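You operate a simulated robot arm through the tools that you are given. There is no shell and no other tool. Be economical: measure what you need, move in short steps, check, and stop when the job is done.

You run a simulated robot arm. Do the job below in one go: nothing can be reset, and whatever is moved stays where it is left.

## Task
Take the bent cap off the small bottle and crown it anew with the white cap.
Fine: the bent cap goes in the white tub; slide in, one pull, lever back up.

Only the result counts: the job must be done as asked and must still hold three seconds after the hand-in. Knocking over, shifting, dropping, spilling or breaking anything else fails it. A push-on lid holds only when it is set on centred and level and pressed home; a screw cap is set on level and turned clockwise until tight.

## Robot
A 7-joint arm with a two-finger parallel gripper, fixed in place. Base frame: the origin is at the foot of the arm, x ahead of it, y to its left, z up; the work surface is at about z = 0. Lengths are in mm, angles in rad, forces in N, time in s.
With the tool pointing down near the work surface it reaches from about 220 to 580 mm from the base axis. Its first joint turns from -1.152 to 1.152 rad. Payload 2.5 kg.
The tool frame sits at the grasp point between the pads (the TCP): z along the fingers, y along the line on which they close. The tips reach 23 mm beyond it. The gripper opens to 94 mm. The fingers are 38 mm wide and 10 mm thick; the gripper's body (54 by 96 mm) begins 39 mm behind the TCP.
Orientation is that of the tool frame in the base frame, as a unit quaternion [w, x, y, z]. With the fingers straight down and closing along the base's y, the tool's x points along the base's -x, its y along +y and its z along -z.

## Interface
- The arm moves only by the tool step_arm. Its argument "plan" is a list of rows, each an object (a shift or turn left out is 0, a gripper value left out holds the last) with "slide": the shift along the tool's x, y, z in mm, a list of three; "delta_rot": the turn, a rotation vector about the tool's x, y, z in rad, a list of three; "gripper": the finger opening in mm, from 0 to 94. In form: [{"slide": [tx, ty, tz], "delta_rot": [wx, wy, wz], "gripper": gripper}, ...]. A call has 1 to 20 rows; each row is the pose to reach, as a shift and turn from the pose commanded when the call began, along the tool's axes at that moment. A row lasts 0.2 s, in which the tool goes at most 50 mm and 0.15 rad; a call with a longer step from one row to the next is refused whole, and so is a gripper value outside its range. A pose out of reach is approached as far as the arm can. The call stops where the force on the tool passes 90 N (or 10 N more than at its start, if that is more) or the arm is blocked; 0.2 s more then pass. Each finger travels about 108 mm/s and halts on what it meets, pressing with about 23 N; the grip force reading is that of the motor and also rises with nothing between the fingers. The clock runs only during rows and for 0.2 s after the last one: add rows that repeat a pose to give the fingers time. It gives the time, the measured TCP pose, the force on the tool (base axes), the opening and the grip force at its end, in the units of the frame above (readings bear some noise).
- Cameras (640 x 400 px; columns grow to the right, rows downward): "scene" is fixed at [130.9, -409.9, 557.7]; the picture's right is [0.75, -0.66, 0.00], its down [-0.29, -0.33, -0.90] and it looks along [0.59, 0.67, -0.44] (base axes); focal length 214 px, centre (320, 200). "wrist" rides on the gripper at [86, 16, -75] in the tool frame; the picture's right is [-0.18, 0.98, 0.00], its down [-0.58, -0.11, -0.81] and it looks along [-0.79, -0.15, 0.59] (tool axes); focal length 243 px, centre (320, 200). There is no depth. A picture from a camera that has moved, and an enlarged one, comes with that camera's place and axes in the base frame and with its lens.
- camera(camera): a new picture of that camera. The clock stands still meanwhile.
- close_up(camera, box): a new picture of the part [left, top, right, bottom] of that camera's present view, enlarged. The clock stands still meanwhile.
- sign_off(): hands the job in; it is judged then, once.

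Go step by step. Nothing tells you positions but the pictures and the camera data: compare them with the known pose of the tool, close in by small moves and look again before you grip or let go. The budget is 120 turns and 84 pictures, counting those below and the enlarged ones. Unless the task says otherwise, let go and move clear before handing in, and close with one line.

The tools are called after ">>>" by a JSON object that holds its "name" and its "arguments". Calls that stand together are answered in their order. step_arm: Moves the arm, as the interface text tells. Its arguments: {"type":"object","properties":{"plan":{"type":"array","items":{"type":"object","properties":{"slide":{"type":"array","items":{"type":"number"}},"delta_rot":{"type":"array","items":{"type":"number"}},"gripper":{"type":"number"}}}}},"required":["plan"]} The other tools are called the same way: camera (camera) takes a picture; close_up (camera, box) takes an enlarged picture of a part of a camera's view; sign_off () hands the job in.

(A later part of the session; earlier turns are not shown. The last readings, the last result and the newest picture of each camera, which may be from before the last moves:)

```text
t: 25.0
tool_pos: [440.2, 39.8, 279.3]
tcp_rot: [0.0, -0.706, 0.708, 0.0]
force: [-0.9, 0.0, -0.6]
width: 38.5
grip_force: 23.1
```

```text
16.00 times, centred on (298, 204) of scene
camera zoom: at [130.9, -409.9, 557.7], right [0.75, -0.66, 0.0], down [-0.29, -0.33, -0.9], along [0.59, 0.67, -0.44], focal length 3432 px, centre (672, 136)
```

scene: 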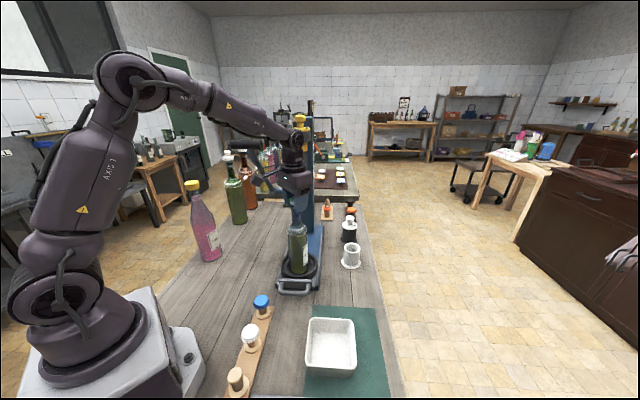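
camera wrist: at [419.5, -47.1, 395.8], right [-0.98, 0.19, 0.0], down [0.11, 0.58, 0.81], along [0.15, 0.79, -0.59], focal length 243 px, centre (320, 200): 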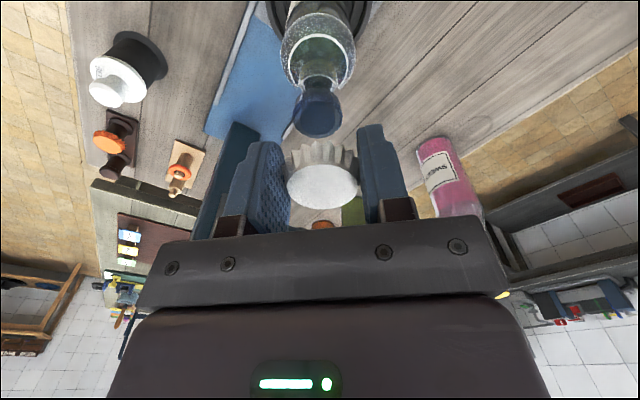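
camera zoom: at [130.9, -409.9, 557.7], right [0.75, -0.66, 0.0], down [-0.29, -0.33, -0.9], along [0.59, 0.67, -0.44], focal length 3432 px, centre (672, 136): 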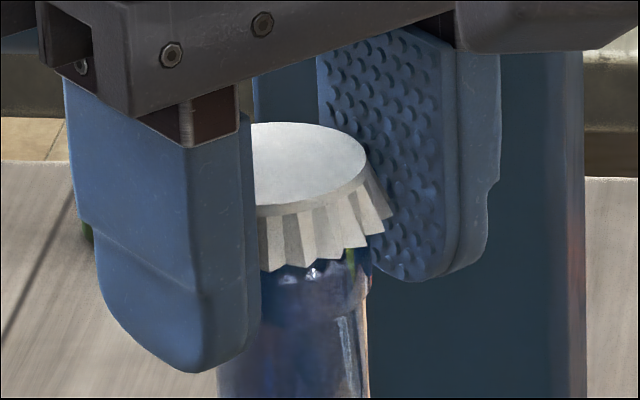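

I think the cap is offset in y, which I can't judge from this side. I'll rise a bit and turn the tool back by 90° so the camera sees y directly.

>>> {"name": "step_arm", "arguments": {"plan": [{"slide": [0, 0, -4]}, {"slide": [0, 0, -8], "delta_rot": [0, 0, 0.14]}, {"slide": [0, 0, -8], "delta_rot": [0, 0, 0.28]}, {"slide": [0, 0, -8], "delta_rot": [0, 0, 0.42]}, {"slide": [0, 0, -8], "delta_rot": [0, 0, 0.56]}, {"slide": [0, 0, -8], "delta_rot": [0, 0, 0.7]}, {"slide": [0, 0, -8], "delta_rot": [0, 0, 0.84]}, {"slide": [0, 0, -8], "delta_rot": [0, 0, 0.98]}, {"slide": [0, 0, -8], "delta_rot": [0, 0, 1.12]}, {"slide": [0, 0, -8], "delta_rot": [0, 0, 1.26]}, {"slide": [0, 0, -8], "delta_rot": [0, 0, 1.4]}, {"slide": [0, 0, -8], "delta_rot": [0, 0, 1.5]}, {"slide": [0, 0, -8], "delta_rot": [0, 0, 1.5708]}, {"slide": [0, 0, -8], "delta_rot": [0, 0, 1.5708]}]}}

>>> {"name": "close_up", "arguments": {"camera": "wrist", "box": [280, 90, 376, 190]}}

>>> {"name": "close_up", "arguments": {"camera": "scene", "box": [280, 190, 312, 220]}}

```text
t: 28.0
tool_pos: [438.1, 40.5, 287.2]
tcp_rot: [0.001, 0.001, 1.0, 0.0]
force: [-0.7, 0.3, 0.6]
width: 38.5
grip_force: 23.4
```

```text
4.00 times, centred on (328, 140) of wrist
camera zoom: at [351.8, 56.5, 361.8], right [0.19, 0.98, 0.0], down [0.58, -0.11, 0.81], along [0.79, -0.15, -0.59], focal length 970 px, centre (288, 440)
```

zoom: 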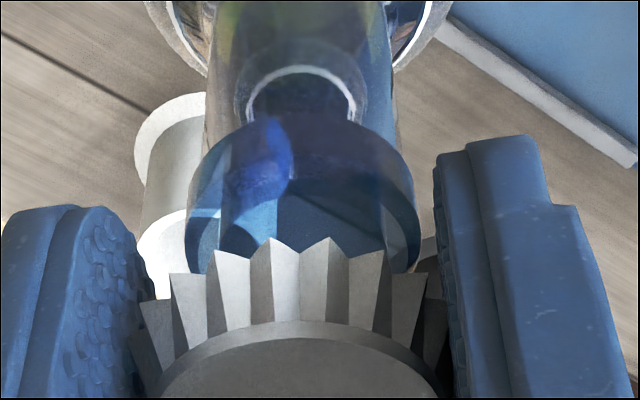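

```text
13.33 times, centred on (296, 205) of scene
camera zoom: at [130.9, -409.9, 557.7], right [0.75, -0.66, 0.0], down [-0.29, -0.33, -0.9], along [0.59, 0.67, -0.44], focal length 2860 px, centre (640, 133)
```

zoom: 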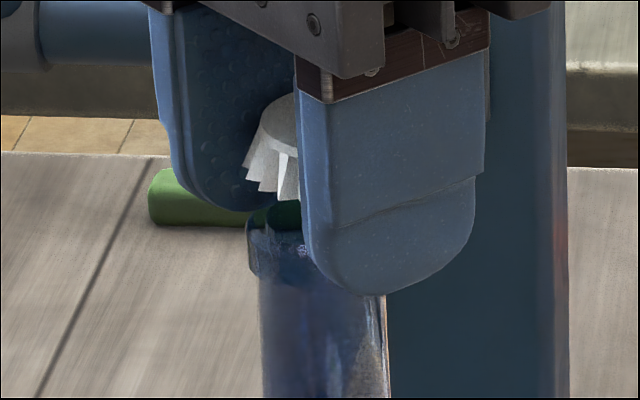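

From this side, the cap sits about 4 mm off the TCP along the tool's x. That means the cap needs about (-4.2, +1.6) mm. I'll apply that and look.

>>> {"name": "step_arm", "arguments": {"plan": [{"slide": [2, 1, 0]}, {"slide": [4.2, 1.6, 0]}, {"slide": [4.2, 1.6, 3]}, {"slide": [4.2, 1.6, 3]}]}}

>>> {"name": "close_up", "arguments": {"camera": "wrist", "box": [280, 90, 376, 190]}}

>>> {"name": "close_up", "arguments": {"camera": "scene", "box": [280, 190, 312, 220]}}

```text
t: 29.0
tool_pos: [435.7, 41.9, 284.0]
tcp_rot: [-0.001, 0.0, 1.0, 0.0]
force: [0.2, 0.3, 0.2]
width: 38.4
grip_force: 23.4
```

```text
4.00 times, centred on (328, 140) of wrist
camera zoom: at [348.0, 58.4, 358.4], right [0.18, 0.98, 0.0], down [0.58, -0.11, 0.81], along [0.79, -0.15, -0.59], focal length 970 px, centre (288, 440)
```

zoom: 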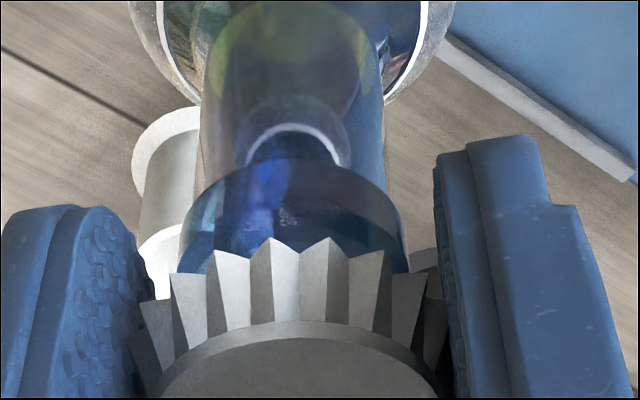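

```text
13.33 times, centred on (296, 205) of scene
camera zoom: at [130.9, -409.9, 557.7], right [0.75, -0.66, 0.0], down [-0.29, -0.33, -0.9], along [0.59, 0.67, -0.44], focal length 2860 px, centre (640, 133)
```

zoom: 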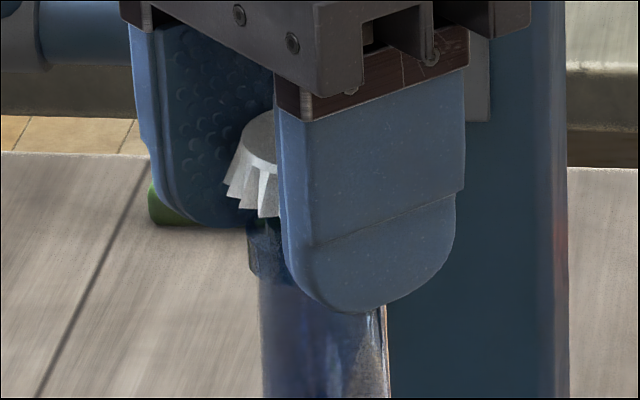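

Now it's centred in both views, except for about 0.6 mm in y. I'll correct that and lower gently.

>>> {"name": "step_arm", "arguments": {"plan": [{"slide": [0, -0.5, 2]}, {"slide": [0, -0.5, 5]}, {"slide": [0, -0.5, 8]}, {"slide": [0, -0.5, 10]}, {"slide": [0, -0.5, 10]}]}}

>>> {"name": "close_up", "arguments": {"camera": "wrist", "box": [280, 90, 376, 190]}}

>>> {"name": "close_up", "arguments": {"camera": "scene", "box": [280, 190, 312, 220]}}

```text
t: 30.2
tool_pos: [435.1, 43.0, 275.6]
tcp_rot: [0.0, 0.001, 1.0, -0.001]
force: [0.5, -1.0, 0.1]
width: 38.2
grip_force: 22.9
```

```text
4.00 times, centred on (328, 140) of wrist
camera zoom: at [347.9, 58.1, 348.3], right [0.18, 0.98, 0.0], down [0.58, -0.11, 0.81], along [0.79, -0.15, -0.59], focal length 970 px, centre (288, 440)
```

zoom: 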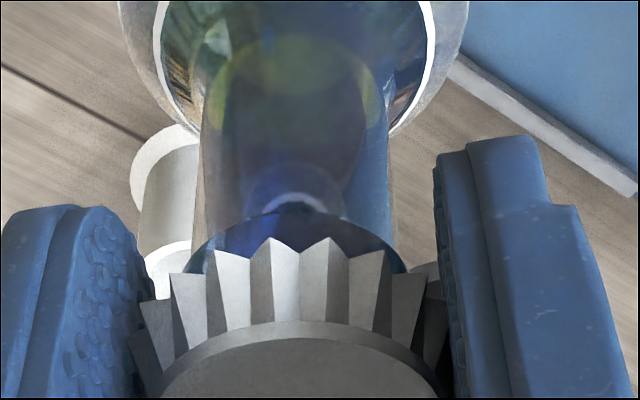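

```text
13.33 times, centred on (296, 205) of scene
camera zoom: at [130.9, -409.9, 557.7], right [0.75, -0.66, 0.0], down [-0.29, -0.33, -0.9], along [0.59, 0.67, -0.44], focal length 2860 px, centre (640, 133)
```

zoom: 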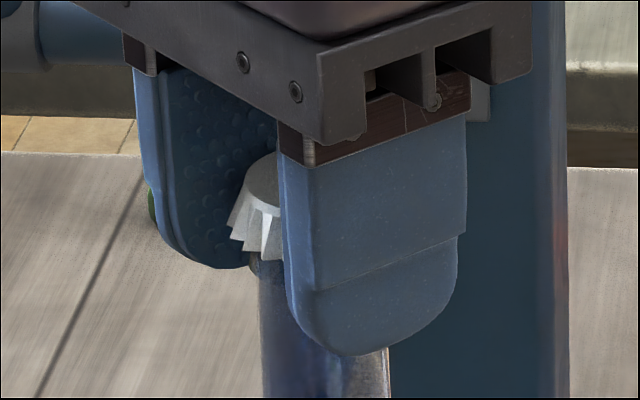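

No contact force, and the skirt is slipping around the lip. I'll keep lowering until it rests.

>>> {"name": "step_arm", "arguments": {"plan": [{"slide": [0, 0, 2]}, {"slide": [0, 0, 4]}, {"slide": [0, 0, 5]}, {"slide": [0, 0, 6]}]}}

>>> {"name": "close_up", "arguments": {"camera": "wrist", "box": [280, 90, 376, 190]}}

>>> {"name": "close_up", "arguments": {"camera": "scene", "box": [280, 190, 312, 220]}}

```text
t: 31.2
tool_pos: [436.1, 42.4, 269.0]
tcp_rot: [0.002, 0.001, 1.0, 0.001]
force: [-1.4, -0.4, 5.4]
width: 38.4
grip_force: 23.0
```

```text
4.00 times, centred on (328, 140) of wrist
camera zoom: at [348.1, 57.7, 343.0], right [0.18, 0.98, 0.0], down [0.58, -0.11, 0.81], along [0.79, -0.15, -0.59], focal length 970 px, centre (288, 440)
```

zoom: 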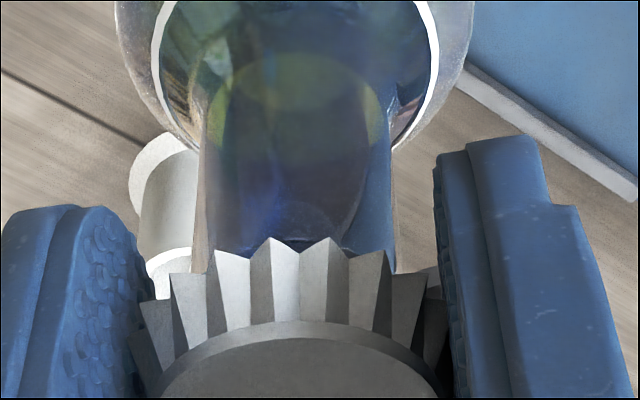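

```text
13.33 times, centred on (296, 205) of scene
camera zoom: at [130.9, -409.9, 557.7], right [0.75, -0.66, 0.0], down [-0.29, -0.33, -0.9], along [0.59, 0.67, -0.44], focal length 2860 px, centre (640, 133)
```

zoom: 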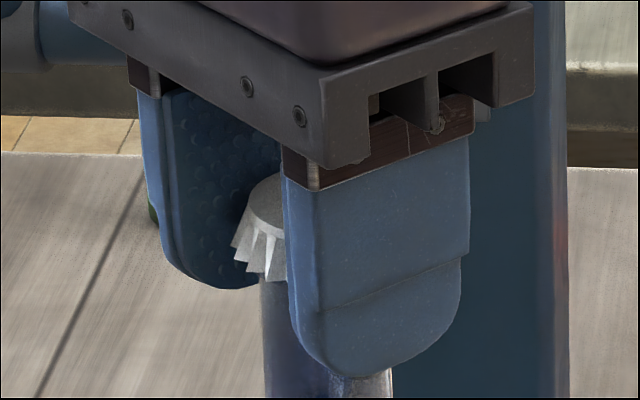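

The lip is fully covered and I feel light contact, so I'll release gently and look.

>>> {"name": "step_arm", "arguments": {"plan": [{"slide": [0, 0, 1], "gripper": 38}, {"slide": [0, 0, 0.5], "gripper": 42}, {"slide": [0, 0, 0], "gripper": 50}, {"slide": [0, 0, 0], "gripper": 64}, {"slide": [0, 0, 0], "gripper": 64}]}}

>>> {"name": "camera", "arguments": {"camera": "wrist"}}

>>> {"name": "close_up", "arguments": {"camera": "scene", "box": [272, 180, 320, 220]}}

```text
t: 32.4
tool_pos: [434.1, 41.2, 267.7]
tcp_rot: [0.0, 0.002, 1.0, 0.0]
force: [-0.9, 0.4, 0.0]
width: 63.9
grip_force: 0.1
```

```text
28 pictures are left
camera wrist: at [347.5, 57.3, 342.3], right [0.19, 0.98, 0.0], down [0.58, -0.11, 0.81], along [0.79, -0.15, -0.59], focal length 243 px, centre (320, 200)
```

wrist: 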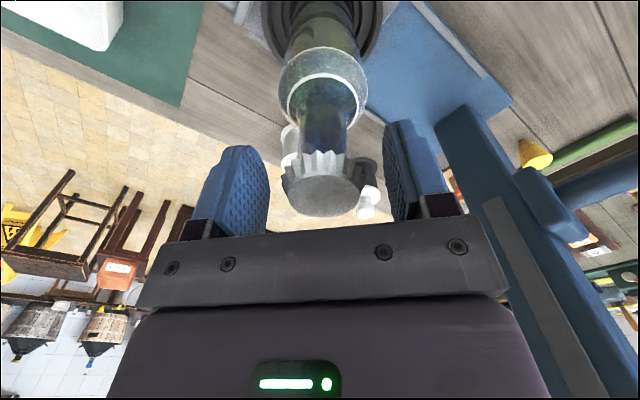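

```text
10.00 times, centred on (296, 200) of scene
camera zoom: at [130.9, -409.9, 557.7], right [0.75, -0.66, 0.0], down [-0.29, -0.33, -0.9], along [0.59, 0.67, -0.44], focal length 2145 px, centre (560, 200)
```

zoom: 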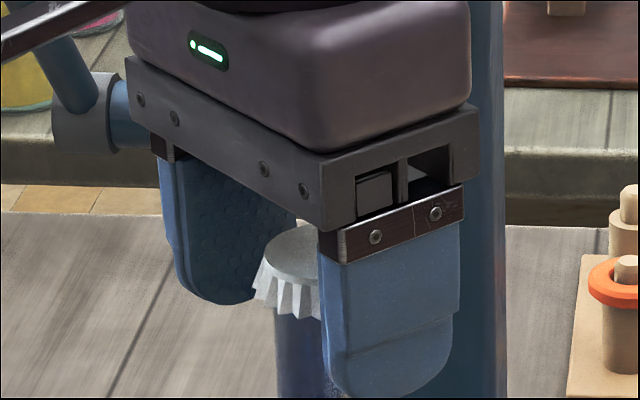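

The white cap sits level on the bottle. I'll rise straight up and then move behind the carriage handle.

>>> {"name": "step_arm", "arguments": {"plan": [{"slide": [0, 0, -10]}, {"slide": [0, 0, -40]}, {"slide": [0, 0, -75]}, {"slide": [15, -15, -75], "delta_rot": [0, 0, -0.1], "gripper": 20}, {"slide": [35, -36, -75], "delta_rot": [0, 0, -0.23], "gripper": 0}, {"slide": [60, -62, -75], "delta_rot": [0, 0, -0.37]}, {"slide": [85, -88, -75], "delta_rot": [0, 0, -0.51]}, {"slide": [101, -104, -60], "delta_rot": [0, 0, -0.65]}, {"slide": [101, -104, -20], "delta_rot": [0, 0, -0.785]}, {"slide": [101, -104, 25], "delta_rot": [0, 0, -0.785]}, {"slide": [101, -104, 70], "delta_rot": [0, 0, -0.785]}, {"slide": [101, -104, 110], "delta_rot": [0, 0, -0.785]}, {"slide": [101, -104, 110], "delta_rot": [0, 0, -0.785]}]}}

>>> {"name": "camera", "arguments": {"camera": "wrist"}}

>>> {"name": "camera", "arguments": {"camera": "scene"}}

>>> {"name": "close_up", "arguments": {"camera": "scene", "box": [272, 190, 320, 220]}}

```text
t: 35.2
tool_pos: [334.0, -60.5, 156.9]
tcp_rot: [0.0, -0.382, 0.924, -0.001]
force: [0.9, 0.4, -0.2]
width: 0.2
grip_force: 23.5
```

```text
26 pictures are left
camera wrist: at [260.9, -110.6, 231.5], right [-0.56, 0.83, 0.0], down [0.49, 0.33, 0.81], along [0.67, 0.45, -0.59], focal length 243 px, centre (320, 200)
```

wrist: 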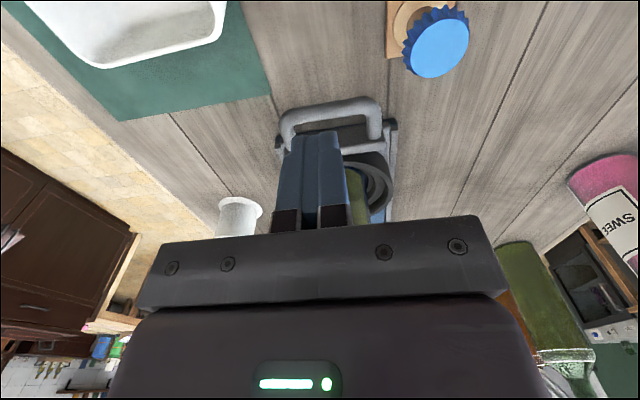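

```text
25 pictures are left
```

scene: 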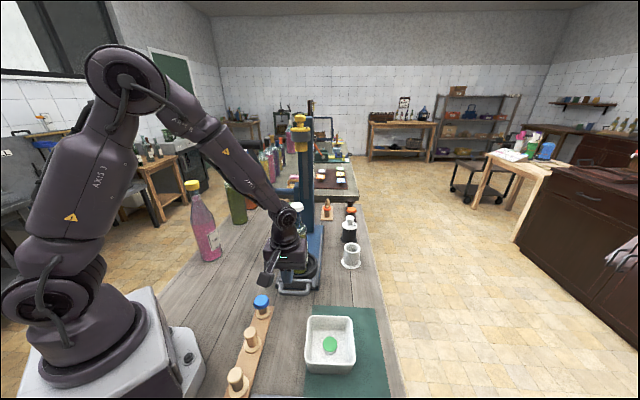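

```text
13.33 times, centred on (296, 205) of scene
camera zoom: at [130.9, -409.9, 557.7], right [0.75, -0.66, 0.0], down [-0.29, -0.33, -0.9], along [0.59, 0.67, -0.44], focal length 2860 px, centre (640, 133)
```

zoom: 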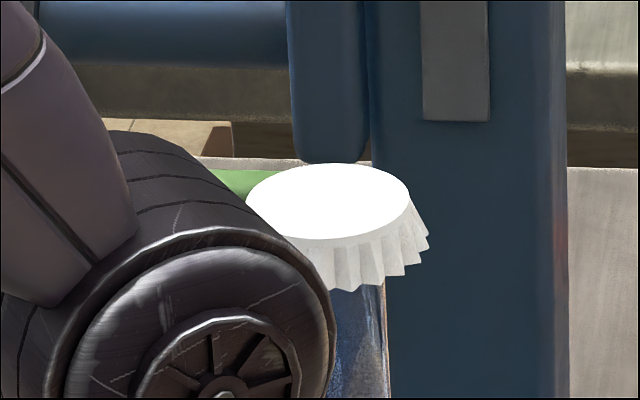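

The cap is fully down, but from the scene view it sits about 3 mm off centre in +x. I'll go back with the fingers closing along x and centre it before sliding in.

>>> {"name": "step_arm", "arguments": {"plan": [{"slide": [0, 0, -45], "gripper": 30}, {"slide": [0, 0, -90], "gripper": 60}, {"slide": [0, 0, -135], "gripper": 66}, {"slide": [0, 0, -180]}, {"slide": [0, 0, -222], "delta_rot": [0, 0, -0.12]}, {"slide": [-37, 0, -222], "delta_rot": [0, 0, -0.24]}, {"slide": [-74, 0, -222], "delta_rot": [0, 0, -0.38]}, {"slide": [-111, 0, -222], "delta_rot": [0, 0, -0.52]}, {"slide": [-148.1, -0.35, -222], "delta_rot": [0, 0, -0.66]}, {"slide": [-148.1, -0.35, -222], "delta_rot": [0, 0, -0.785]}, {"slide": [-148.1, -0.35, -190], "delta_rot": [0, 0, -0.785]}, {"slide": [-148.1, -0.35, -155], "delta_rot": [0, 0, -0.785]}, {"slide": [-148.1, -0.35, -155], "delta_rot": [0, 0, -0.785]}]}}

>>> {"name": "close_up", "arguments": {"camera": "wrist", "box": [256, 60, 384, 140]}}

>>> {"name": "close_up", "arguments": {"camera": "scene", "box": [272, 190, 320, 220]}}

```text
t: 38.0
tool_pos: [439.7, 41.4, 312.6]
tcp_rot: [0.0, -0.706, 0.708, -0.001]
force: [-0.6, 0.0, 0.5]
width: 66.3
grip_force: 0.1
```

```text
5.00 times, centred on (320, 100) of wrist
camera zoom: at [422.9, -45.9, 386.9], right [-0.98, 0.19, 0.0], down [0.11, 0.58, 0.81], along [0.15, 0.79, -0.59], focal length 1213 px, centre (320, 700)
```

zoom: 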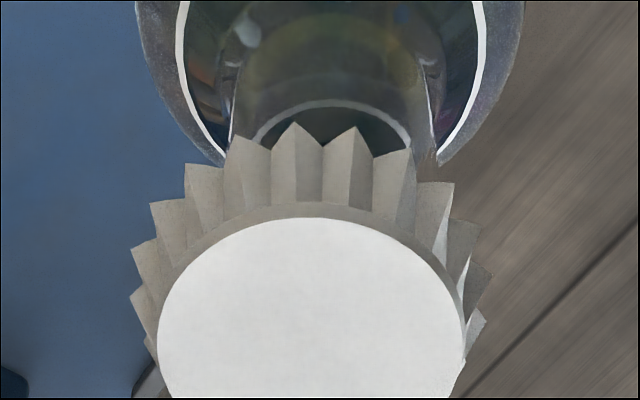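

```text
13.33 times, centred on (296, 205) of scene
camera zoom: at [130.9, -409.9, 557.7], right [0.75, -0.66, 0.0], down [-0.29, -0.33, -0.9], along [0.59, 0.67, -0.44], focal length 2860 px, centre (640, 133)
```

zoom: 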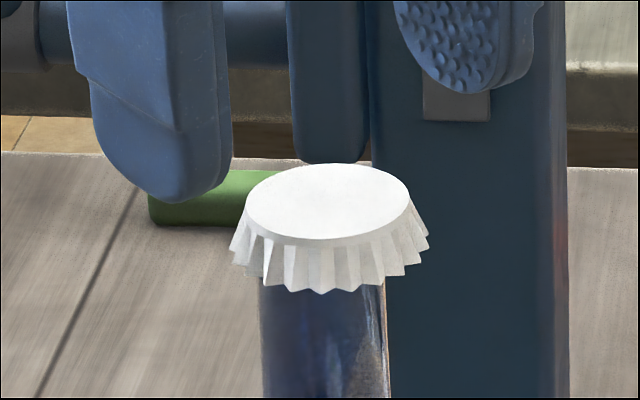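

In both views the cap is off by about (+2.2, -1.7). I'll place the fingers at the bottle axis, close to centre it in x, nudge in y and release.

>>> {"name": "step_arm", "arguments": {"plan": [{"slide": [-1.2, 1.6, 15], "gripper": 64}, {"slide": [-1.2, 1.6, 30]}, {"slide": [-1.2, 1.6, 43]}, {"slide": [-1.2, 1.6, 43], "gripper": 46}, {"slide": [-1.2, 1.6, 43], "gripper": 41}, {"slide": [-1.2, 1.6, 43], "gripper": 38}, {"slide": [-1.2, 1.6, 43], "gripper": 37}, {"slide": [-1.2, 1.6, 43], "gripper": 37}]}}

>>> {"name": "close_up", "arguments": {"camera": "wrist", "box": [272, 100, 368, 220]}}

>>> {"name": "close_up", "arguments": {"camera": "scene", "box": [272, 190, 320, 220]}}

```text
t: 39.8
tool_pos: [437.1, 44.0, 269.9]
tcp_rot: [0.001, -0.706, 0.708, -0.001]
force: [0.2, 0.4, -0.1]
width: 38.5
grip_force: 23.2
```

```text
3.33 times, centred on (320, 160) of wrist
camera zoom: at [420.9, -43.3, 343.4], right [-0.98, 0.19, 0.0], down [0.11, 0.58, 0.81], along [0.15, 0.79, -0.59], focal length 809 px, centre (320, 333)
```

zoom: 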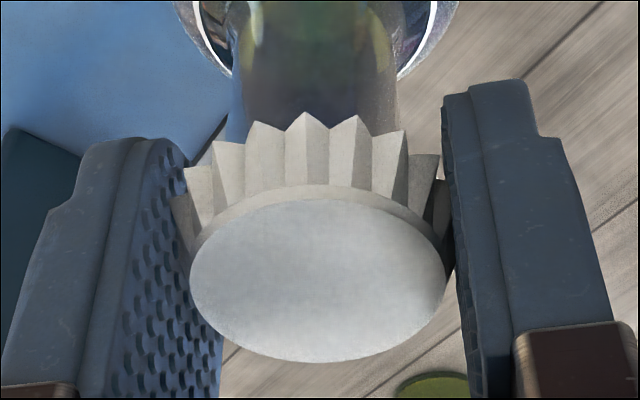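

```text
13.33 times, centred on (296, 205) of scene
camera zoom: at [130.9, -409.9, 557.7], right [0.75, -0.66, 0.0], down [-0.29, -0.33, -0.9], along [0.59, 0.67, -0.44], focal length 2860 px, centre (640, 133)
```

zoom: 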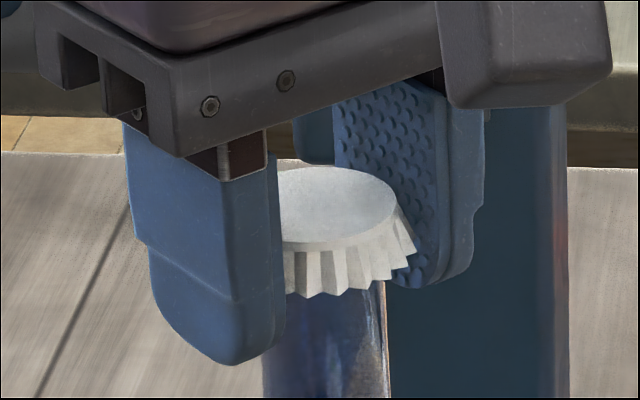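

Better; about (+1, +1.2) mm remains. I'll drag it that way while gripped and recheck.

>>> {"name": "step_arm", "arguments": {"plan": [{"slide": [-0.6, -0.5, 0]}, {"slide": [-1.2, -1, 0]}, {"slide": [-1.2, -1, 0]}]}}

>>> {"name": "step_arm", "arguments": {"plan": [{"gripper": 40}, {"gripper": 44}, {"gripper": 52}, {"gripper": 66}, {"slide": [0, 0, -20]}, {"slide": [0, 0, -45]}, {"slide": [0, 0, -45]}]}}

>>> {"name": "close_up", "arguments": {"camera": "wrist", "box": [256, 60, 384, 140]}}

>>> {"name": "close_up", "arguments": {"camera": "scene", "box": [272, 190, 320, 220]}}

```text
t: 40.6
tool_pos: [439.2, 44.1, 270.3]
tcp_rot: [0.001, -0.707, 0.707, -0.001]
force: [-0.9, 0.4, -0.6]
width: 38.4
grip_force: 23.0
```

```text
t: 42.2
tool_pos: [439.1, 45.4, 316.6]
tcp_rot: [0.001, -0.707, 0.708, -0.001]
force: [-0.7, 0.4, 0.0]
width: 66.2
grip_force: 0.0
```

```text
5.00 times, centred on (320, 100) of wrist
camera zoom: at [422.5, -41.7, 389.9], right [-0.98, 0.19, 0.0], down [0.11, 0.58, 0.81], along [0.15, 0.79, -0.59], focal length 1213 px, centre (320, 700)
```

zoom: 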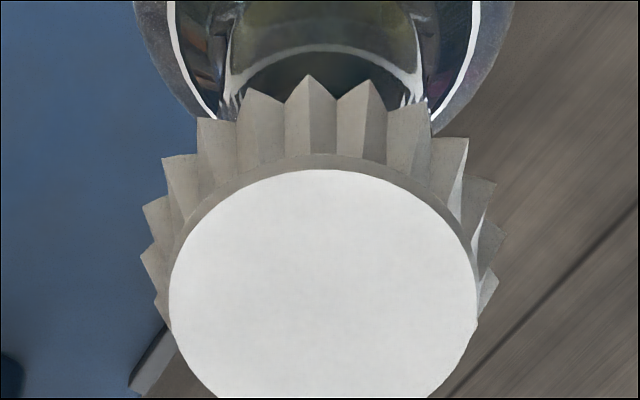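

```text
13.33 times, centred on (296, 205) of scene
camera zoom: at [130.9, -409.9, 557.7], right [0.75, -0.66, 0.0], down [-0.29, -0.33, -0.9], along [0.59, 0.67, -0.44], focal length 2860 px, centre (640, 133)
```

zoom: 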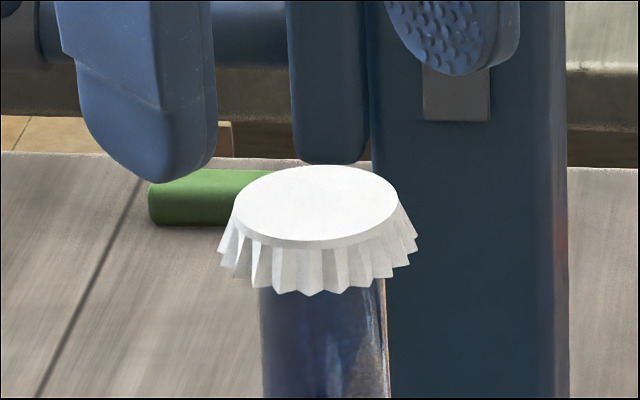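

The cap is now centred in both views. Next I'll move behind the carriage handle with the fingers closed.

>>> {"name": "step_arm", "arguments": {"plan": [{"slide": [0, 0, -35], "gripper": 60}, {"slide": [15, 15, -50], "delta_rot": [0, 0, 0.1], "gripper": 30}, {"slide": [40, 40, -50], "delta_rot": [0, 0, 0.24], "gripper": 0}, {"slide": [66, 65, -50], "delta_rot": [0, 0, 0.38]}, {"slide": [90, 89, -50], "delta_rot": [0, 0, 0.52]}, {"slide": [108, 106.5, -40], "delta_rot": [0, 0, 0.66]}, {"slide": [108, 106.5, 0], "delta_rot": [0, 0, 0.785]}, {"slide": [108, 106.5, 45], "delta_rot": [0, 0, 0.785]}, {"slide": [108, 106.5, 90], "delta_rot": [0, 0, 0.785]}, {"slide": [108, 106.5, 135], "delta_rot": [0, 0, 0.785]}, {"slide": [108, 106.5, 180], "delta_rot": [0, 0, 0.785]}, {"slide": [108, 106.5, 220], "delta_rot": [0, 0, 0.785]}, {"slide": [108, 106.5, 250], "delta_rot": [0, 0, 0.785]}, {"slide": [108, 106.5, 272], "delta_rot": [0, 0, 0.785]}, {"slide": [108, 106.5, 272], "delta_rot": [0, 0, 0.785]}]}}

>>> {"name": "camera", "arguments": {"camera": "scene"}}

>>> {"name": "camera", "arguments": {"camera": "wrist"}}

```text
t: 45.4
tool_pos: [331.8, -63.3, 43.6]
tcp_rot: [0.001, -0.382, 0.924, 0.0]
force: [-0.6, -0.1, -0.4]
width: 0.0
grip_force: 23.2
```

```text
17 pictures are left
```

scene: 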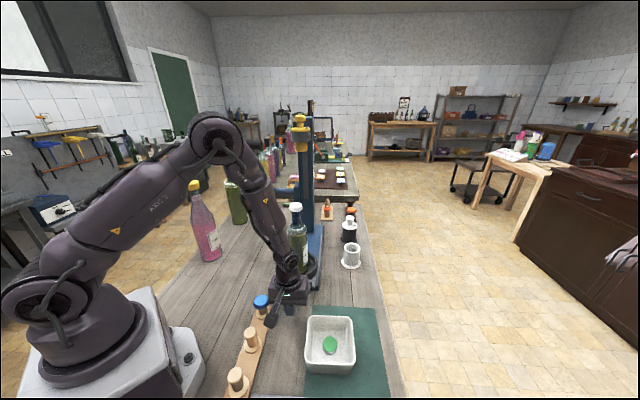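

```text
16 pictures are left
camera wrist: at [258.3, -113.6, 116.4], right [-0.56, 0.83, 0.0], down [0.49, 0.33, 0.81], along [0.67, 0.45, -0.59], focal length 243 px, centre (320, 200)
```

wrist: 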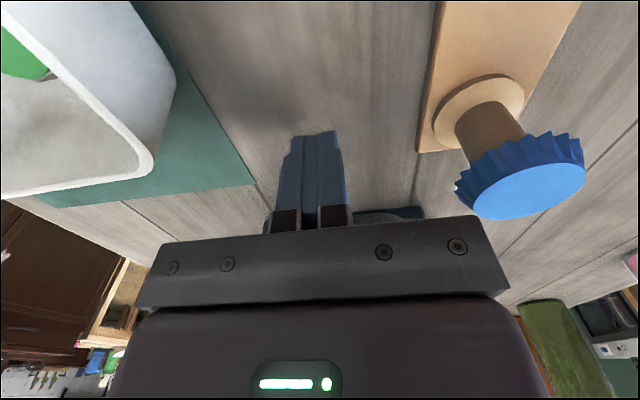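

I'm in position behind the handle. I'll push slowly along the slide axis.

>>> {"name": "step_arm", "arguments": {"plan": [{"slide": [-4, 0, 0]}, {"slide": [-8, 0, 0]}, {"slide": [-11, 0, 0]}, {"slide": [-14, 0, 0]}, {"slide": [-18, 0, 0]}, {"slide": [-23, 0, 0]}, {"slide": [-29, 0, 0]}, {"slide": [-35, 0, 0]}, {"slide": [-41, 0, 0]}, {"slide": [-47, 0, 0]}, {"slide": [-52, 0, 0]}, {"slide": [-56, 0, 0]}, {"slide": [-58, 0, 0]}]}}

>>> {"name": "close_up", "arguments": {"camera": "scene", "box": [240, 180, 368, 300]}}

```text
t: 48.2
tool_pos: [373.3, -21.6, 45.2]
tcp_rot: [0.001, -0.382, 0.924, -0.002]
force: [-0.9, -1.1, -0.4]
width: 0.0
grip_force: 22.7
```

```text
3.33 times, centred on (304, 240) of scene
camera zoom: at [130.9, -409.9, 557.7], right [0.75, -0.66, 0.0], down [-0.29, -0.33, -0.9], along [0.59, 0.67, -0.44], focal length 715 px, centre (373, 67)
```

zoom: 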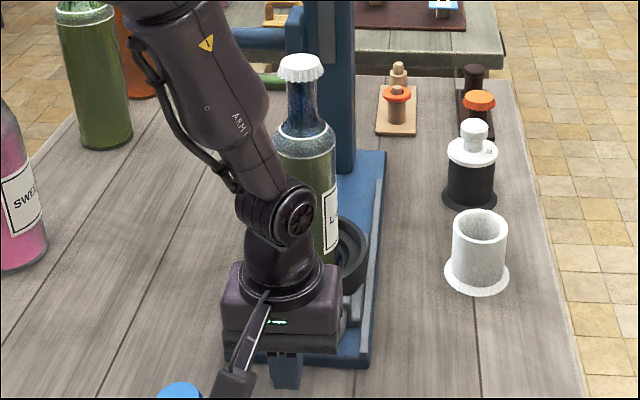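

The carriage slides easily with about 1.5 N. I'll continue toward the stop.

>>> {"name": "step_arm", "arguments": {"plan": [{"slide": [-3, 0, 0]}, {"slide": [-8, 0, 0]}, {"slide": [-14, 0, 0]}, {"slide": [-20, 0, 0]}, {"slide": [-26, 0, 0]}, {"slide": [-32, 0, 0]}, {"slide": [-38, 0, 0]}, {"slide": [-44, 0, 0]}, {"slide": [-50, 0, 0]}, {"slide": [-56, 0, 0]}, {"slide": [-62, 0, 0]}, {"slide": [-67, 0, 0]}, {"slide": [-72, 0, 0]}, {"slide": [-76, 0, 0]}, {"slide": [-80, 0, 0]}, {"slide": [-82, 0, 0]}]}}

>>> {"name": "close_up", "arguments": {"camera": "scene", "box": [240, 100, 368, 260]}}

```text
t: 51.6
tool_pos: [431.5, 36.8, 43.6]
tcp_rot: [0.001, -0.382, 0.924, 0.0]
force: [-0.4, -1.0, -0.6]
width: 0.0
grip_force: 23.2
```

```text
2.50 times, centred on (304, 180) of scene
camera zoom: at [130.9, -409.9, 557.7], right [0.75, -0.66, 0.0], down [-0.29, -0.33, -0.9], along [0.59, 0.67, -0.44], focal length 536 px, centre (360, 250)
```

zoom: 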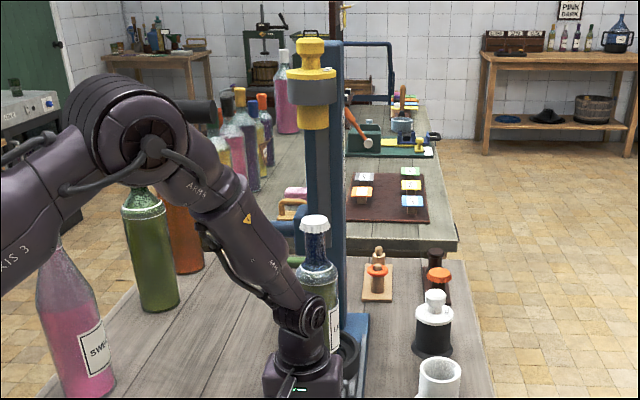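

Nearly under the ram. I'll make small steps now and watch for the stop force.

>>> {"name": "step_arm", "arguments": {"plan": [{"slide": [-3, 0, 0]}, {"slide": [-6, 0, 0]}, {"slide": [-9, 0, 0]}, {"slide": [-12, 0, 0]}, {"slide": [-12, 0, 0]}]}}

```text
t: 52.8
tool_pos: [440.4, 44.4, 43.7]
tcp_rot: [0.0, -0.382, 0.924, -0.001]
force: [-0.4, -1.3, 1.5]
width: 0.0
grip_force: 22.7
```

>>> {"name": "step_arm", "arguments": {"plan": [{"slide": [-2, 0, 0]}, {"slide": [-4, 0, 0]}, {"slide": [-6, 0, 0]}, {"slide": [-8, 0, 0]}, {"slide": [-8, 0, 0]}]}}

>>> {"name": "close_up", "arguments": {"camera": "scene", "box": [270, 105, 350, 205]}}

```text
t: 54.0
tool_pos: [445.8, 49.6, 44.7]
tcp_rot: [0.0, -0.382, 0.924, 0.0]
force: [-1.7, 0.2, 0.1]
width: 0.1
grip_force: 23.0
```

```text
4.00 times, centred on (310, 155) of scene
camera zoom: at [130.9, -409.9, 557.7], right [0.75, -0.66, 0.0], down [-0.29, -0.33, -0.9], along [0.59, 0.67, -0.44], focal length 858 px, centre (360, 380)
```

zoom: 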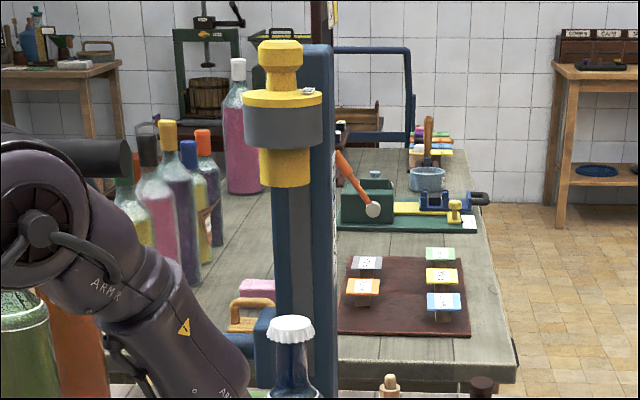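

No stop yet; cap and ram are nearly aligned by estimate. I'll continue in tiny increments.

>>> {"name": "step_arm", "arguments": {"plan": [{"slide": [-1.5, 0, 0]}, {"slide": [-3, 0, 0]}, {"slide": [-3, 0, 0]}]}}

>>> {"name": "camera", "arguments": {"camera": "wrist"}}

```text
t: 54.8
tool_pos: [448.2, 52.1, 43.4]
tcp_rot: [0.0, -0.382, 0.924, 0.0]
force: [-1.5, -2.8, 1.0]
width: 0.0
grip_force: 23.1
```

```text
12 pictures are left
camera wrist: at [374.4, 2.3, 117.6], right [-0.56, 0.83, 0.0], down [0.49, 0.33, 0.81], along [0.67, 0.45, -0.59], focal length 243 px, centre (320, 200)
```

wrist: 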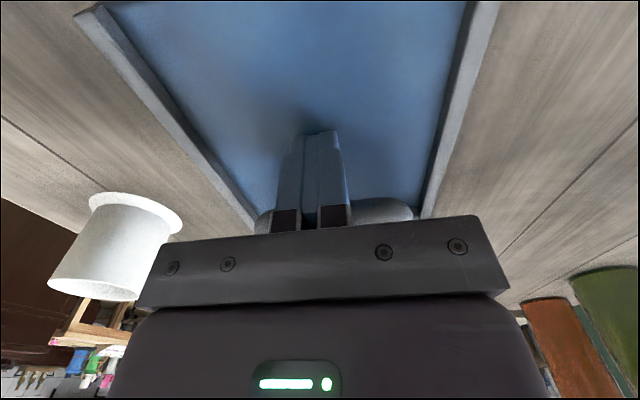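

>>> {"name": "step_arm", "arguments": {"plan": [{"slide": [-1, 0, 0]}, {"slide": [-2, 0, 0]}, {"slide": [-2, 0, 0]}]}}

```text
t: 55.6
tool_pos: [447.2, 52.8, 44.0]
tcp_rot: [-0.001, -0.382, 0.924, -0.001]
force: [-14.8, -10.0, 8.5]
width: 0.0
grip_force: 22.9
```

The stop is felt at about 18 N, so the carriage is in. I'll back off, rise and turn the tool to straddle the lever grip.

>>> {"name": "step_arm", "arguments": {"plan": [{"slide": [3, 0, 0]}, {"slide": [20, 0, 0]}, {"slide": [60, 0, 0]}, {"slide": [80, 0, -40]}, {"slide": [80, 0, -85], "delta_rot": [0, 0, 0.1], "gripper": 30}, {"slide": [80, 0, -130], "delta_rot": [0, 0, 0.23], "gripper": 60}, {"slide": [80, 0, -175], "delta_rot": [0, 0, 0.36]}, {"slide": [80, 0, -220], "delta_rot": [0, 0, 0.5]}, {"slide": [80, 0, -265], "delta_rot": [0, 0, 0.64]}, {"slide": [80, 0, -310], "delta_rot": [0, 0, 0.78]}, {"slide": [80, 0, -355], "delta_rot": [0, 0, 0.92]}, {"slide": [80, 0, -400], "delta_rot": [0, 0, 1.06]}, {"slide": [80, 0, -445], "delta_rot": [0, 0, 1.2]}, {"slide": [80, 0, -480], "delta_rot": [0, 0, 1.34]}, {"slide": [80, 0, -496], "delta_rot": [0, 0, 1.47]}, {"slide": [80, 0, -496], "delta_rot": [0, 0, 1.57]}, {"slide": [80, 0, -496], "delta_rot": [0, 0, 1.57]}]}}

>>> {"name": "close_up", "arguments": {"camera": "scene", "box": [240, 100, 368, 300]}}

```text
t: 59.2
tool_pos: [391.9, -2.9, 539.7]
tcp_rot: [0.002, 0.383, 0.924, 0.0]
force: [0.1, 0.3, 0.0]
width: 59.8
grip_force: 0.0
```

```text
2.00 times, centred on (304, 200) of scene
camera zoom: at [130.9, -409.9, 557.7], right [0.75, -0.66, 0.0], down [-0.29, -0.33, -0.9], along [0.59, 0.67, -0.44], focal length 429 px, centre (352, 200)
```

zoom: 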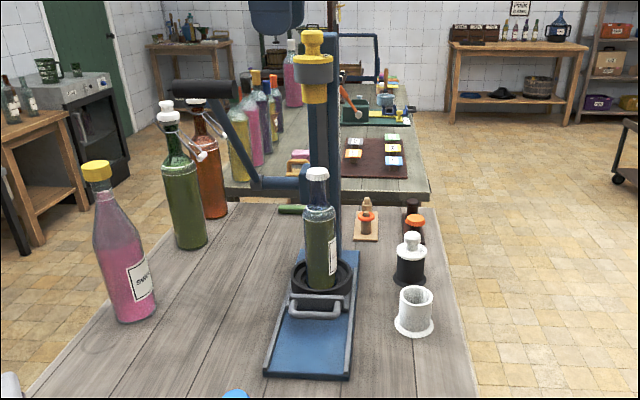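

The bottle is under the ram. Now I'll move above the left part of the lever grip at about (362, 201).

>>> {"name": "step_arm", "arguments": {"plan": [{"slide": [33, 24.6, 0], "gripper": 66}, {"slide": [66, 49.2, 0]}, {"slide": [99, 73.8, 0]}, {"slide": [132, 98.4, 0]}, {"slide": [165.5, 123, 0]}, {"slide": [165.5, 123, 30]}, {"slide": [165.5, 123, 55]}, {"slide": [165.5, 123, 55]}]}}

>>> {"name": "camera", "arguments": {"camera": "wrist"}}

>>> {"name": "close_up", "arguments": {"camera": "scene", "box": [200, 80, 296, 160]}}

```text
t: 61.0
tool_pos: [363.3, 201.0, 484.3]
tcp_rot: [0.002, 0.383, 0.924, 0.0]
force: [-0.1, -0.8, 0.1]
width: 65.9
grip_force: 0.1
```

```text
10 pictures are left
camera wrist: at [312.7, 273.6, 558.0], right [0.83, 0.56, 0.0], down [0.33, -0.49, 0.81], along [0.46, -0.67, -0.59], focal length 243 px, centre (320, 200)
```

wrist: 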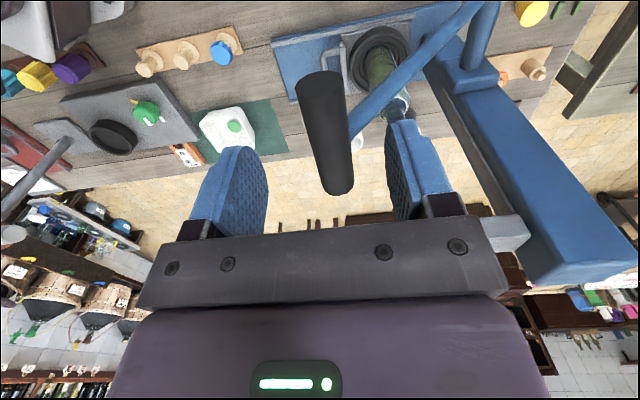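

```text
5.00 times, centred on (248, 120) of scene
camera zoom: at [130.9, -409.9, 557.7], right [0.75, -0.66, 0.0], down [-0.29, -0.33, -0.9], along [0.59, 0.67, -0.44], focal length 1072 px, centre (680, 600)
```

zoom: 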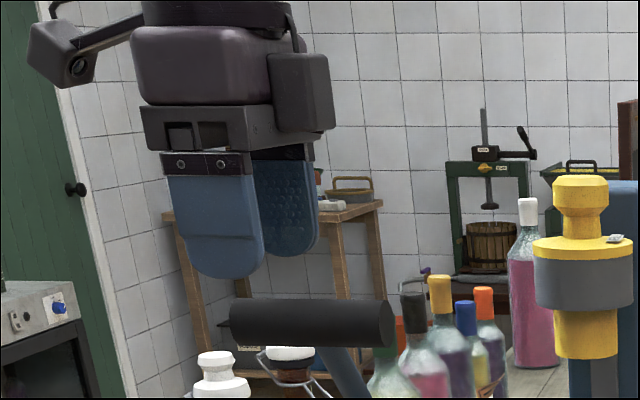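

The grip runs as estimated. I'll shift 3 mm left, away from the lever arm, lower to its axis and close.

>>> {"name": "step_arm", "arguments": {"plan": [{"slide": [3, 1, 15]}, {"slide": [3, 1, 30]}, {"slide": [3, 1, 42]}, {"slide": [3, 1, 52]}, {"slide": [3, 1, 52]}, {"slide": [3, 1, 52], "gripper": 34}, {"slide": [3, 1, 52], "gripper": 20}, {"slide": [3, 1, 52], "gripper": 20}, {"slide": [3, 1, 52], "gripper": 20}]}}

>>> {"name": "close_up", "arguments": {"camera": "scene", "box": [200, 90, 296, 170]}}

```text
t: 63.0
tool_pos: [362.3, 205.7, 433.2]
tcp_rot: [0.0, 0.383, 0.924, -0.001]
force: [8.0, 5.9, -10.8]
width: 26.3
grip_force: 44.7
```

```text
5.00 times, centred on (248, 130) of scene
camera zoom: at [131.0, -409.8, 557.7], right [0.75, -0.66, 0.0], down [-0.29, -0.33, -0.9], along [0.59, 0.67, -0.44], focal length 1072 px, centre (680, 550)
```

zoom: 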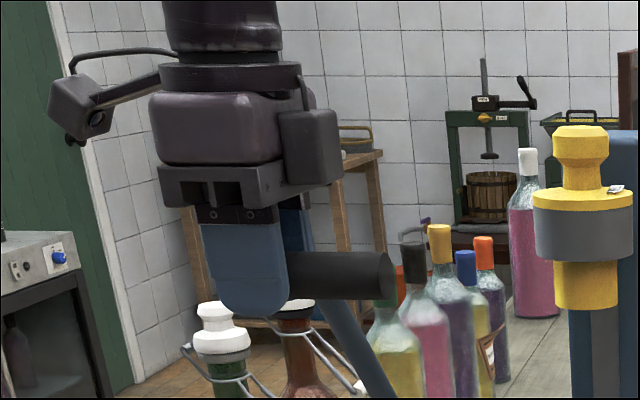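

The grip is held. I'll start pulling down along the lever's arc (radius about 289 mm about the pivot).

>>> {"name": "step_arm", "arguments": {"plan": [{"slide": [0, -9.5, 7.8]}, {"slide": [0, -18.5, 15.9]}, {"slide": [0, -27, 24]}, {"slide": [0, -34.8, 32.4]}, {"slide": [0, -42.5, 41]}, {"slide": [0, -49.7, 50]}, {"slide": [0, -49.7, 50]}]}}

```text
t: 64.6
tool_pos: [325.5, 168.5, 383.2]
tcp_rot: [0.002, 0.383, 0.924, 0.001]
force: [20.3, 7.3, -11.8]
width: 26.4
grip_force: 45.0
```

Mostly a radial load; I'll correct about 3 mm inward and go on.

>>> {"name": "step_arm", "arguments": {"plan": [{"slide": [0, -6, 10]}, {"slide": [0, -12.1, 19.6]}, {"slide": [0, -17.5, 29.8]}, {"slide": [0, -22.7, 40.1]}, {"slide": [0, -28, 50.2]}, {"slide": [0, -32.9, 60.4]}, {"slide": [0, -32.9, 60.4]}]}}

>>> {"name": "close_up", "arguments": {"camera": "scene", "box": [220, 100, 348, 240]}}

```text
t: 66.2
tool_pos: [302.3, 145.5, 321.7]
tcp_rot: [0.001, 0.383, 0.924, 0.0]
force: [-1.8, -4.5, 4.7]
width: 26.7
grip_force: 45.1
```

```text
2.86 times, centred on (284, 170) of scene
camera zoom: at [130.9, -409.9, 557.6], right [0.75, -0.66, 0.0], down [-0.29, -0.33, -0.9], along [0.59, 0.67, -0.44], focal length 613 px, centre (423, 286)
```

zoom: 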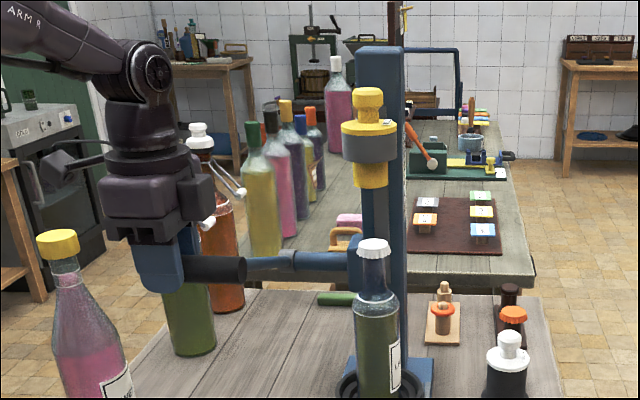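

The ram has come down about 50 mm and has about 70 mm to go. I'll continue the arc.

>>> {"name": "step_arm", "arguments": {"plan": [{"slide": [0, -4.4, 10.6]}, {"slide": [0, -8.5, 21.3]}, {"slide": [0, -12, 32.2]}, {"slide": [0, -15.3, 43.2]}, {"slide": [0, -17.9, 54.3]}, {"slide": [0, -20.2, 65.5]}, {"slide": [0, -22, 76.8]}, {"slide": [0, -23.5, 88.1]}, {"slide": [0, -23.5, 88.1]}]}}

```text
t: 68.2
tool_pos: [286.5, 130.8, 235.2]
tcp_rot: [0.003, 0.382, 0.924, 0.004]
force: [9.2, 35.0, -1.7]
width: 26.6
grip_force: 45.3
```

The radial load is growing, so I'll relax inward and slightly left.

>>> {"name": "step_arm", "arguments": {"plan": [{"slide": [1, 2, 0]}, {"slide": [2, 4, 0]}, {"slide": [2, 4, 0]}]}}

>>> {"name": "close_up", "arguments": {"camera": "scene", "box": [220, 100, 348, 240]}}

```text
t: 69.0
tool_pos: [286.2, 130.9, 233.1]
tcp_rot: [0.0, 0.384, 0.923, -0.003]
force: [2.6, 3.7, 0.7]
width: 26.4
grip_force: 44.7
```

```text
2.86 times, centred on (284, 170) of scene
camera zoom: at [130.9, -409.9, 557.7], right [0.75, -0.66, 0.0], down [-0.29, -0.33, -0.9], along [0.59, 0.67, -0.44], focal length 613 px, centre (423, 286)
```

zoom: 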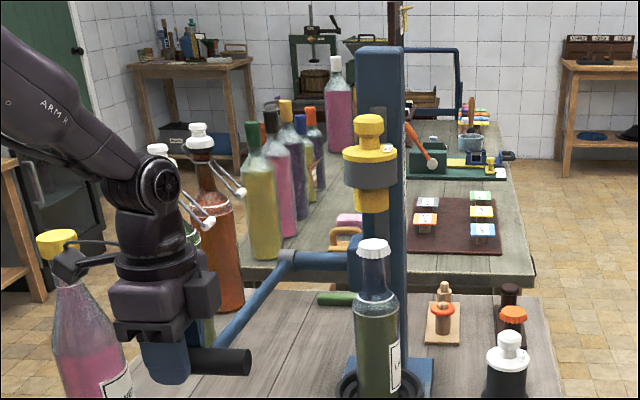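

The fit now gives the pivot at q≈577, z≈211 and R≈284. I'll continue the pull along it.

>>> {"name": "step_arm", "arguments": {"plan": [{"slide": [0, -0.6, 11.2]}, {"slide": [0, -0.9, 22.4]}, {"slide": [0, -0.6, 33.7]}, {"slide": [0, 0, 45]}, {"slide": [0, 1.2, 56.3]}, {"slide": [0, 2.7, 67.6]}, {"slide": [0, 2.7, 67.6]}]}}

```text
t: 70.6
tool_pos: [288.6, 132.1, 164.7]
tcp_rot: [-0.001, 0.384, 0.924, -0.002]
force: [1.1, -33.8, -3.8]
width: 26.8
grip_force: 45.5
```

>>> {"name": "step_arm", "arguments": {"plan": [{"slide": [-1, -1.5, 0]}, {"slide": [-2, -2.5, 0]}, {"slide": [-2, -2.5, 0]}]}}

>>> {"name": "close_up", "arguments": {"camera": "scene", "box": [220, 120, 348, 240]}}

```text
t: 71.4
tool_pos: [288.3, 132.4, 166.4]
tcp_rot: [0.0, 0.383, 0.924, 0.0]
force: [-1.0, -14.0, -3.4]
width: 27.0
grip_force: 45.1
```

```text
3.33 times, centred on (284, 180) of scene
camera zoom: at [131.0, -409.9, 557.7], right [0.75, -0.66, 0.0], down [-0.29, -0.33, -0.9], along [0.59, 0.67, -0.44], focal length 715 px, centre (440, 267)
```

zoom: 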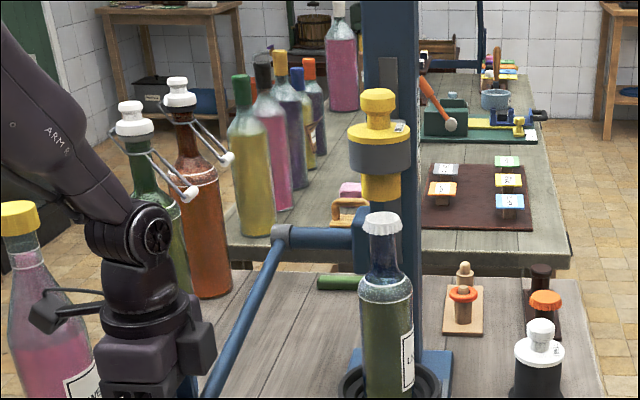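

>>> {"name": "step_arm", "arguments": {"plan": [{"slide": [-1, 1, 11.4]}, {"slide": [-1, 3.8, 22.9]}, {"slide": [-1, 6.8, 33.9]}, {"slide": [-1, 10, 44.8]}, {"slide": [-1, 10, 44.8]}]}}

```text
t: 72.6
tool_pos: [294.7, 139.7, 120.8]
tcp_rot: [0.0, 0.382, 0.924, -0.001]
force: [-12.8, 1.3, -2.0]
width: 26.6
grip_force: 45.0
```

>>> {"name": "step_arm", "arguments": {"plan": [{"slide": [-0.5, 2.5, 7]}, {"slide": [-0.5, 5.5, 14]}, {"slide": [-0.5, 8, 20]}, {"slide": [-0.5, 8, 20]}]}}

>>> {"name": "close_up", "arguments": {"camera": "scene", "box": [260, 130, 340, 230]}}

```text
t: 73.6
tool_pos: [299.1, 143.7, 100.1]
tcp_rot: [-0.002, 0.381, 0.924, -0.002]
force: [-25.7, 6.4, -5.3]
width: 26.6
grip_force: 44.9
```

```text
4.00 times, centred on (300, 180) of scene
camera zoom: at [131.0, -409.9, 557.7], right [0.75, -0.66, 0.0], down [-0.29, -0.33, -0.9], along [0.59, 0.67, -0.44], focal length 858 px, centre (400, 280)
```

zoom: 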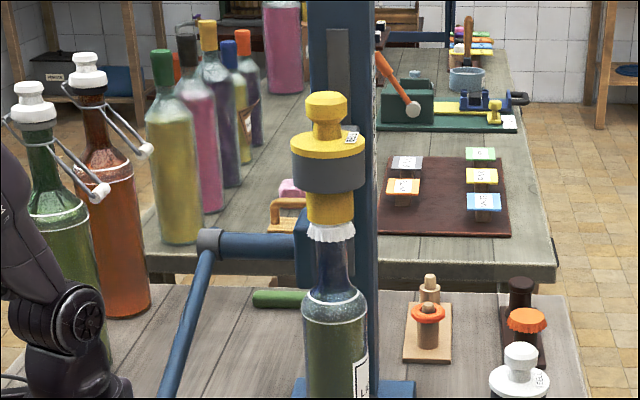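

The bell has met the cap. Small steps now until it's pressed home.

>>> {"name": "step_arm", "arguments": {"plan": [{"slide": [1.5, 0, 3]}, {"slide": [1.5, 1.5, 7]}, {"slide": [1.5, 3, 10]}, {"slide": [1.5, 4.7, 13]}, {"slide": [1.5, 4.7, 13]}]}}

```text
t: 74.8
tool_pos: [303.5, 147.0, 88.3]
tcp_rot: [-0.001, 0.383, 0.924, -0.002]
force: [-19.5, -1.7, -5.7]
width: 26.8
grip_force: 45.3
```

>>> {"name": "step_arm", "arguments": {"plan": [{"slide": [0.5, 1, 4]}, {"slide": [0.5, 3, 8]}, {"slide": [0.5, 5, 12]}, {"slide": [0.5, 6.5, 15]}, {"slide": [0.5, 6.5, 15]}]}}

>>> {"name": "close_up", "arguments": {"camera": "scene", "box": [284, 170, 324, 200]}}

```text
t: 76.0
tool_pos: [307.6, 149.4, 73.8]
tcp_rot: [-0.003, 0.384, 0.923, -0.006]
force: [-30.3, -30.3, 58.1]
width: 26.8
grip_force: 45.3
```

```text
13.33 times, centred on (304, 185) of scene
camera zoom: at [130.7, -410.0, 557.7], right [0.75, -0.66, 0.0], down [-0.29, -0.33, -0.9], along [0.59, 0.67, -0.44], focal length 2860 px, centre (533, 400)
```

zoom: 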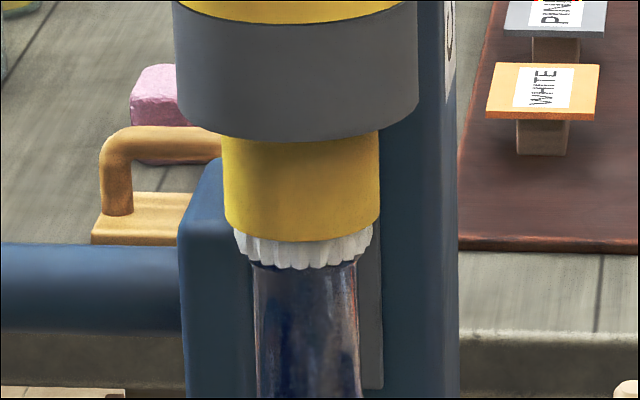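

Strong resistance now (58 N) and the skirt is already crimped. I'll press slightly further to the end of the stroke.

>>> {"name": "step_arm", "arguments": {"plan": [{"slide": [0, 0.5, 1.5]}, {"slide": [0, 1, 3]}, {"slide": [0, 1, 3]}]}}

```text
t: 76.8
tool_pos: [306.5, 149.5, 70.3]
tcp_rot: [-0.004, 0.385, 0.923, -0.006]
force: [-27.0, -39.5, 57.4]
width: 26.3
grip_force: 45.0
```

>>> {"name": "step_arm", "arguments": {"plan": [{"slide": [0, 0.7, 2]}, {"slide": [0, 1.4, 4]}, {"slide": [0, 2, 6]}, {"slide": [0, 2, 6]}]}}

```text
t: 77.4
tool_pos: [306.4, 151.0, 67.2]
tcp_rot: [-0.004, 0.385, 0.923, -0.005]
force: [-24.4, -13.9, 47.5]
width: 29.3
grip_force: 11.0
stopped in row 3: the force on the tool passed its limit (the readings are from after the stop); the commanded pose is now the measured one
```

The force limit was hit, so the lever bottomed out. I'll check the cap under the ram.

>>> {"name": "close_up", "arguments": {"camera": "scene", "box": [284, 170, 324, 200]}}

```text
13.33 times, centred on (304, 185) of scene
camera zoom: at [130.8, -409.9, 557.6], right [0.75, -0.66, 0.0], down [-0.29, -0.33, -0.9], along [0.59, 0.67, -0.44], focal length 2860 px, centre (533, 400)
```

zoom: 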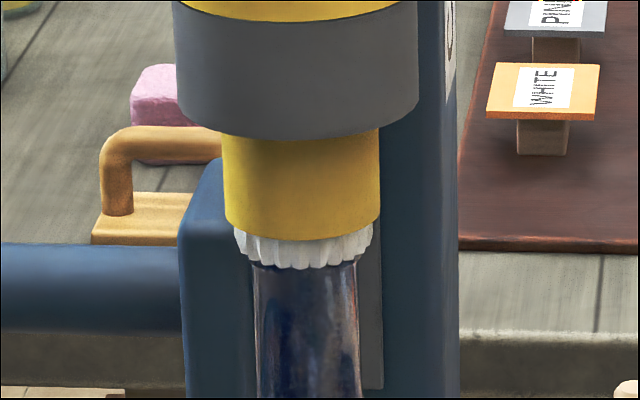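

The cap is crimped evenly and seated. Now I'll bring the lever back up along the same arc, starting gently.

>>> {"name": "step_arm", "arguments": {"plan": [{"slide": [0, -2, -4], "gripper": 18}, {"slide": [0, -5, -10]}, {"slide": [0, -10.2, -20.5]}, {"slide": [0, -14.6, -31]}, {"slide": [0, -18.7, -41.8]}, {"slide": [0, -22.2, -52.7]}, {"slide": [0, -25.5, -63.7]}, {"slide": [0, -25.5, -63.7]}]}}

```text
t: 79.2
tool_pos: [291.2, 135.5, 131.2]
tcp_rot: [-0.002, 0.385, 0.923, -0.003]
force: [9.0, 16.9, 4.9]
width: 26.6
grip_force: 45.1
```

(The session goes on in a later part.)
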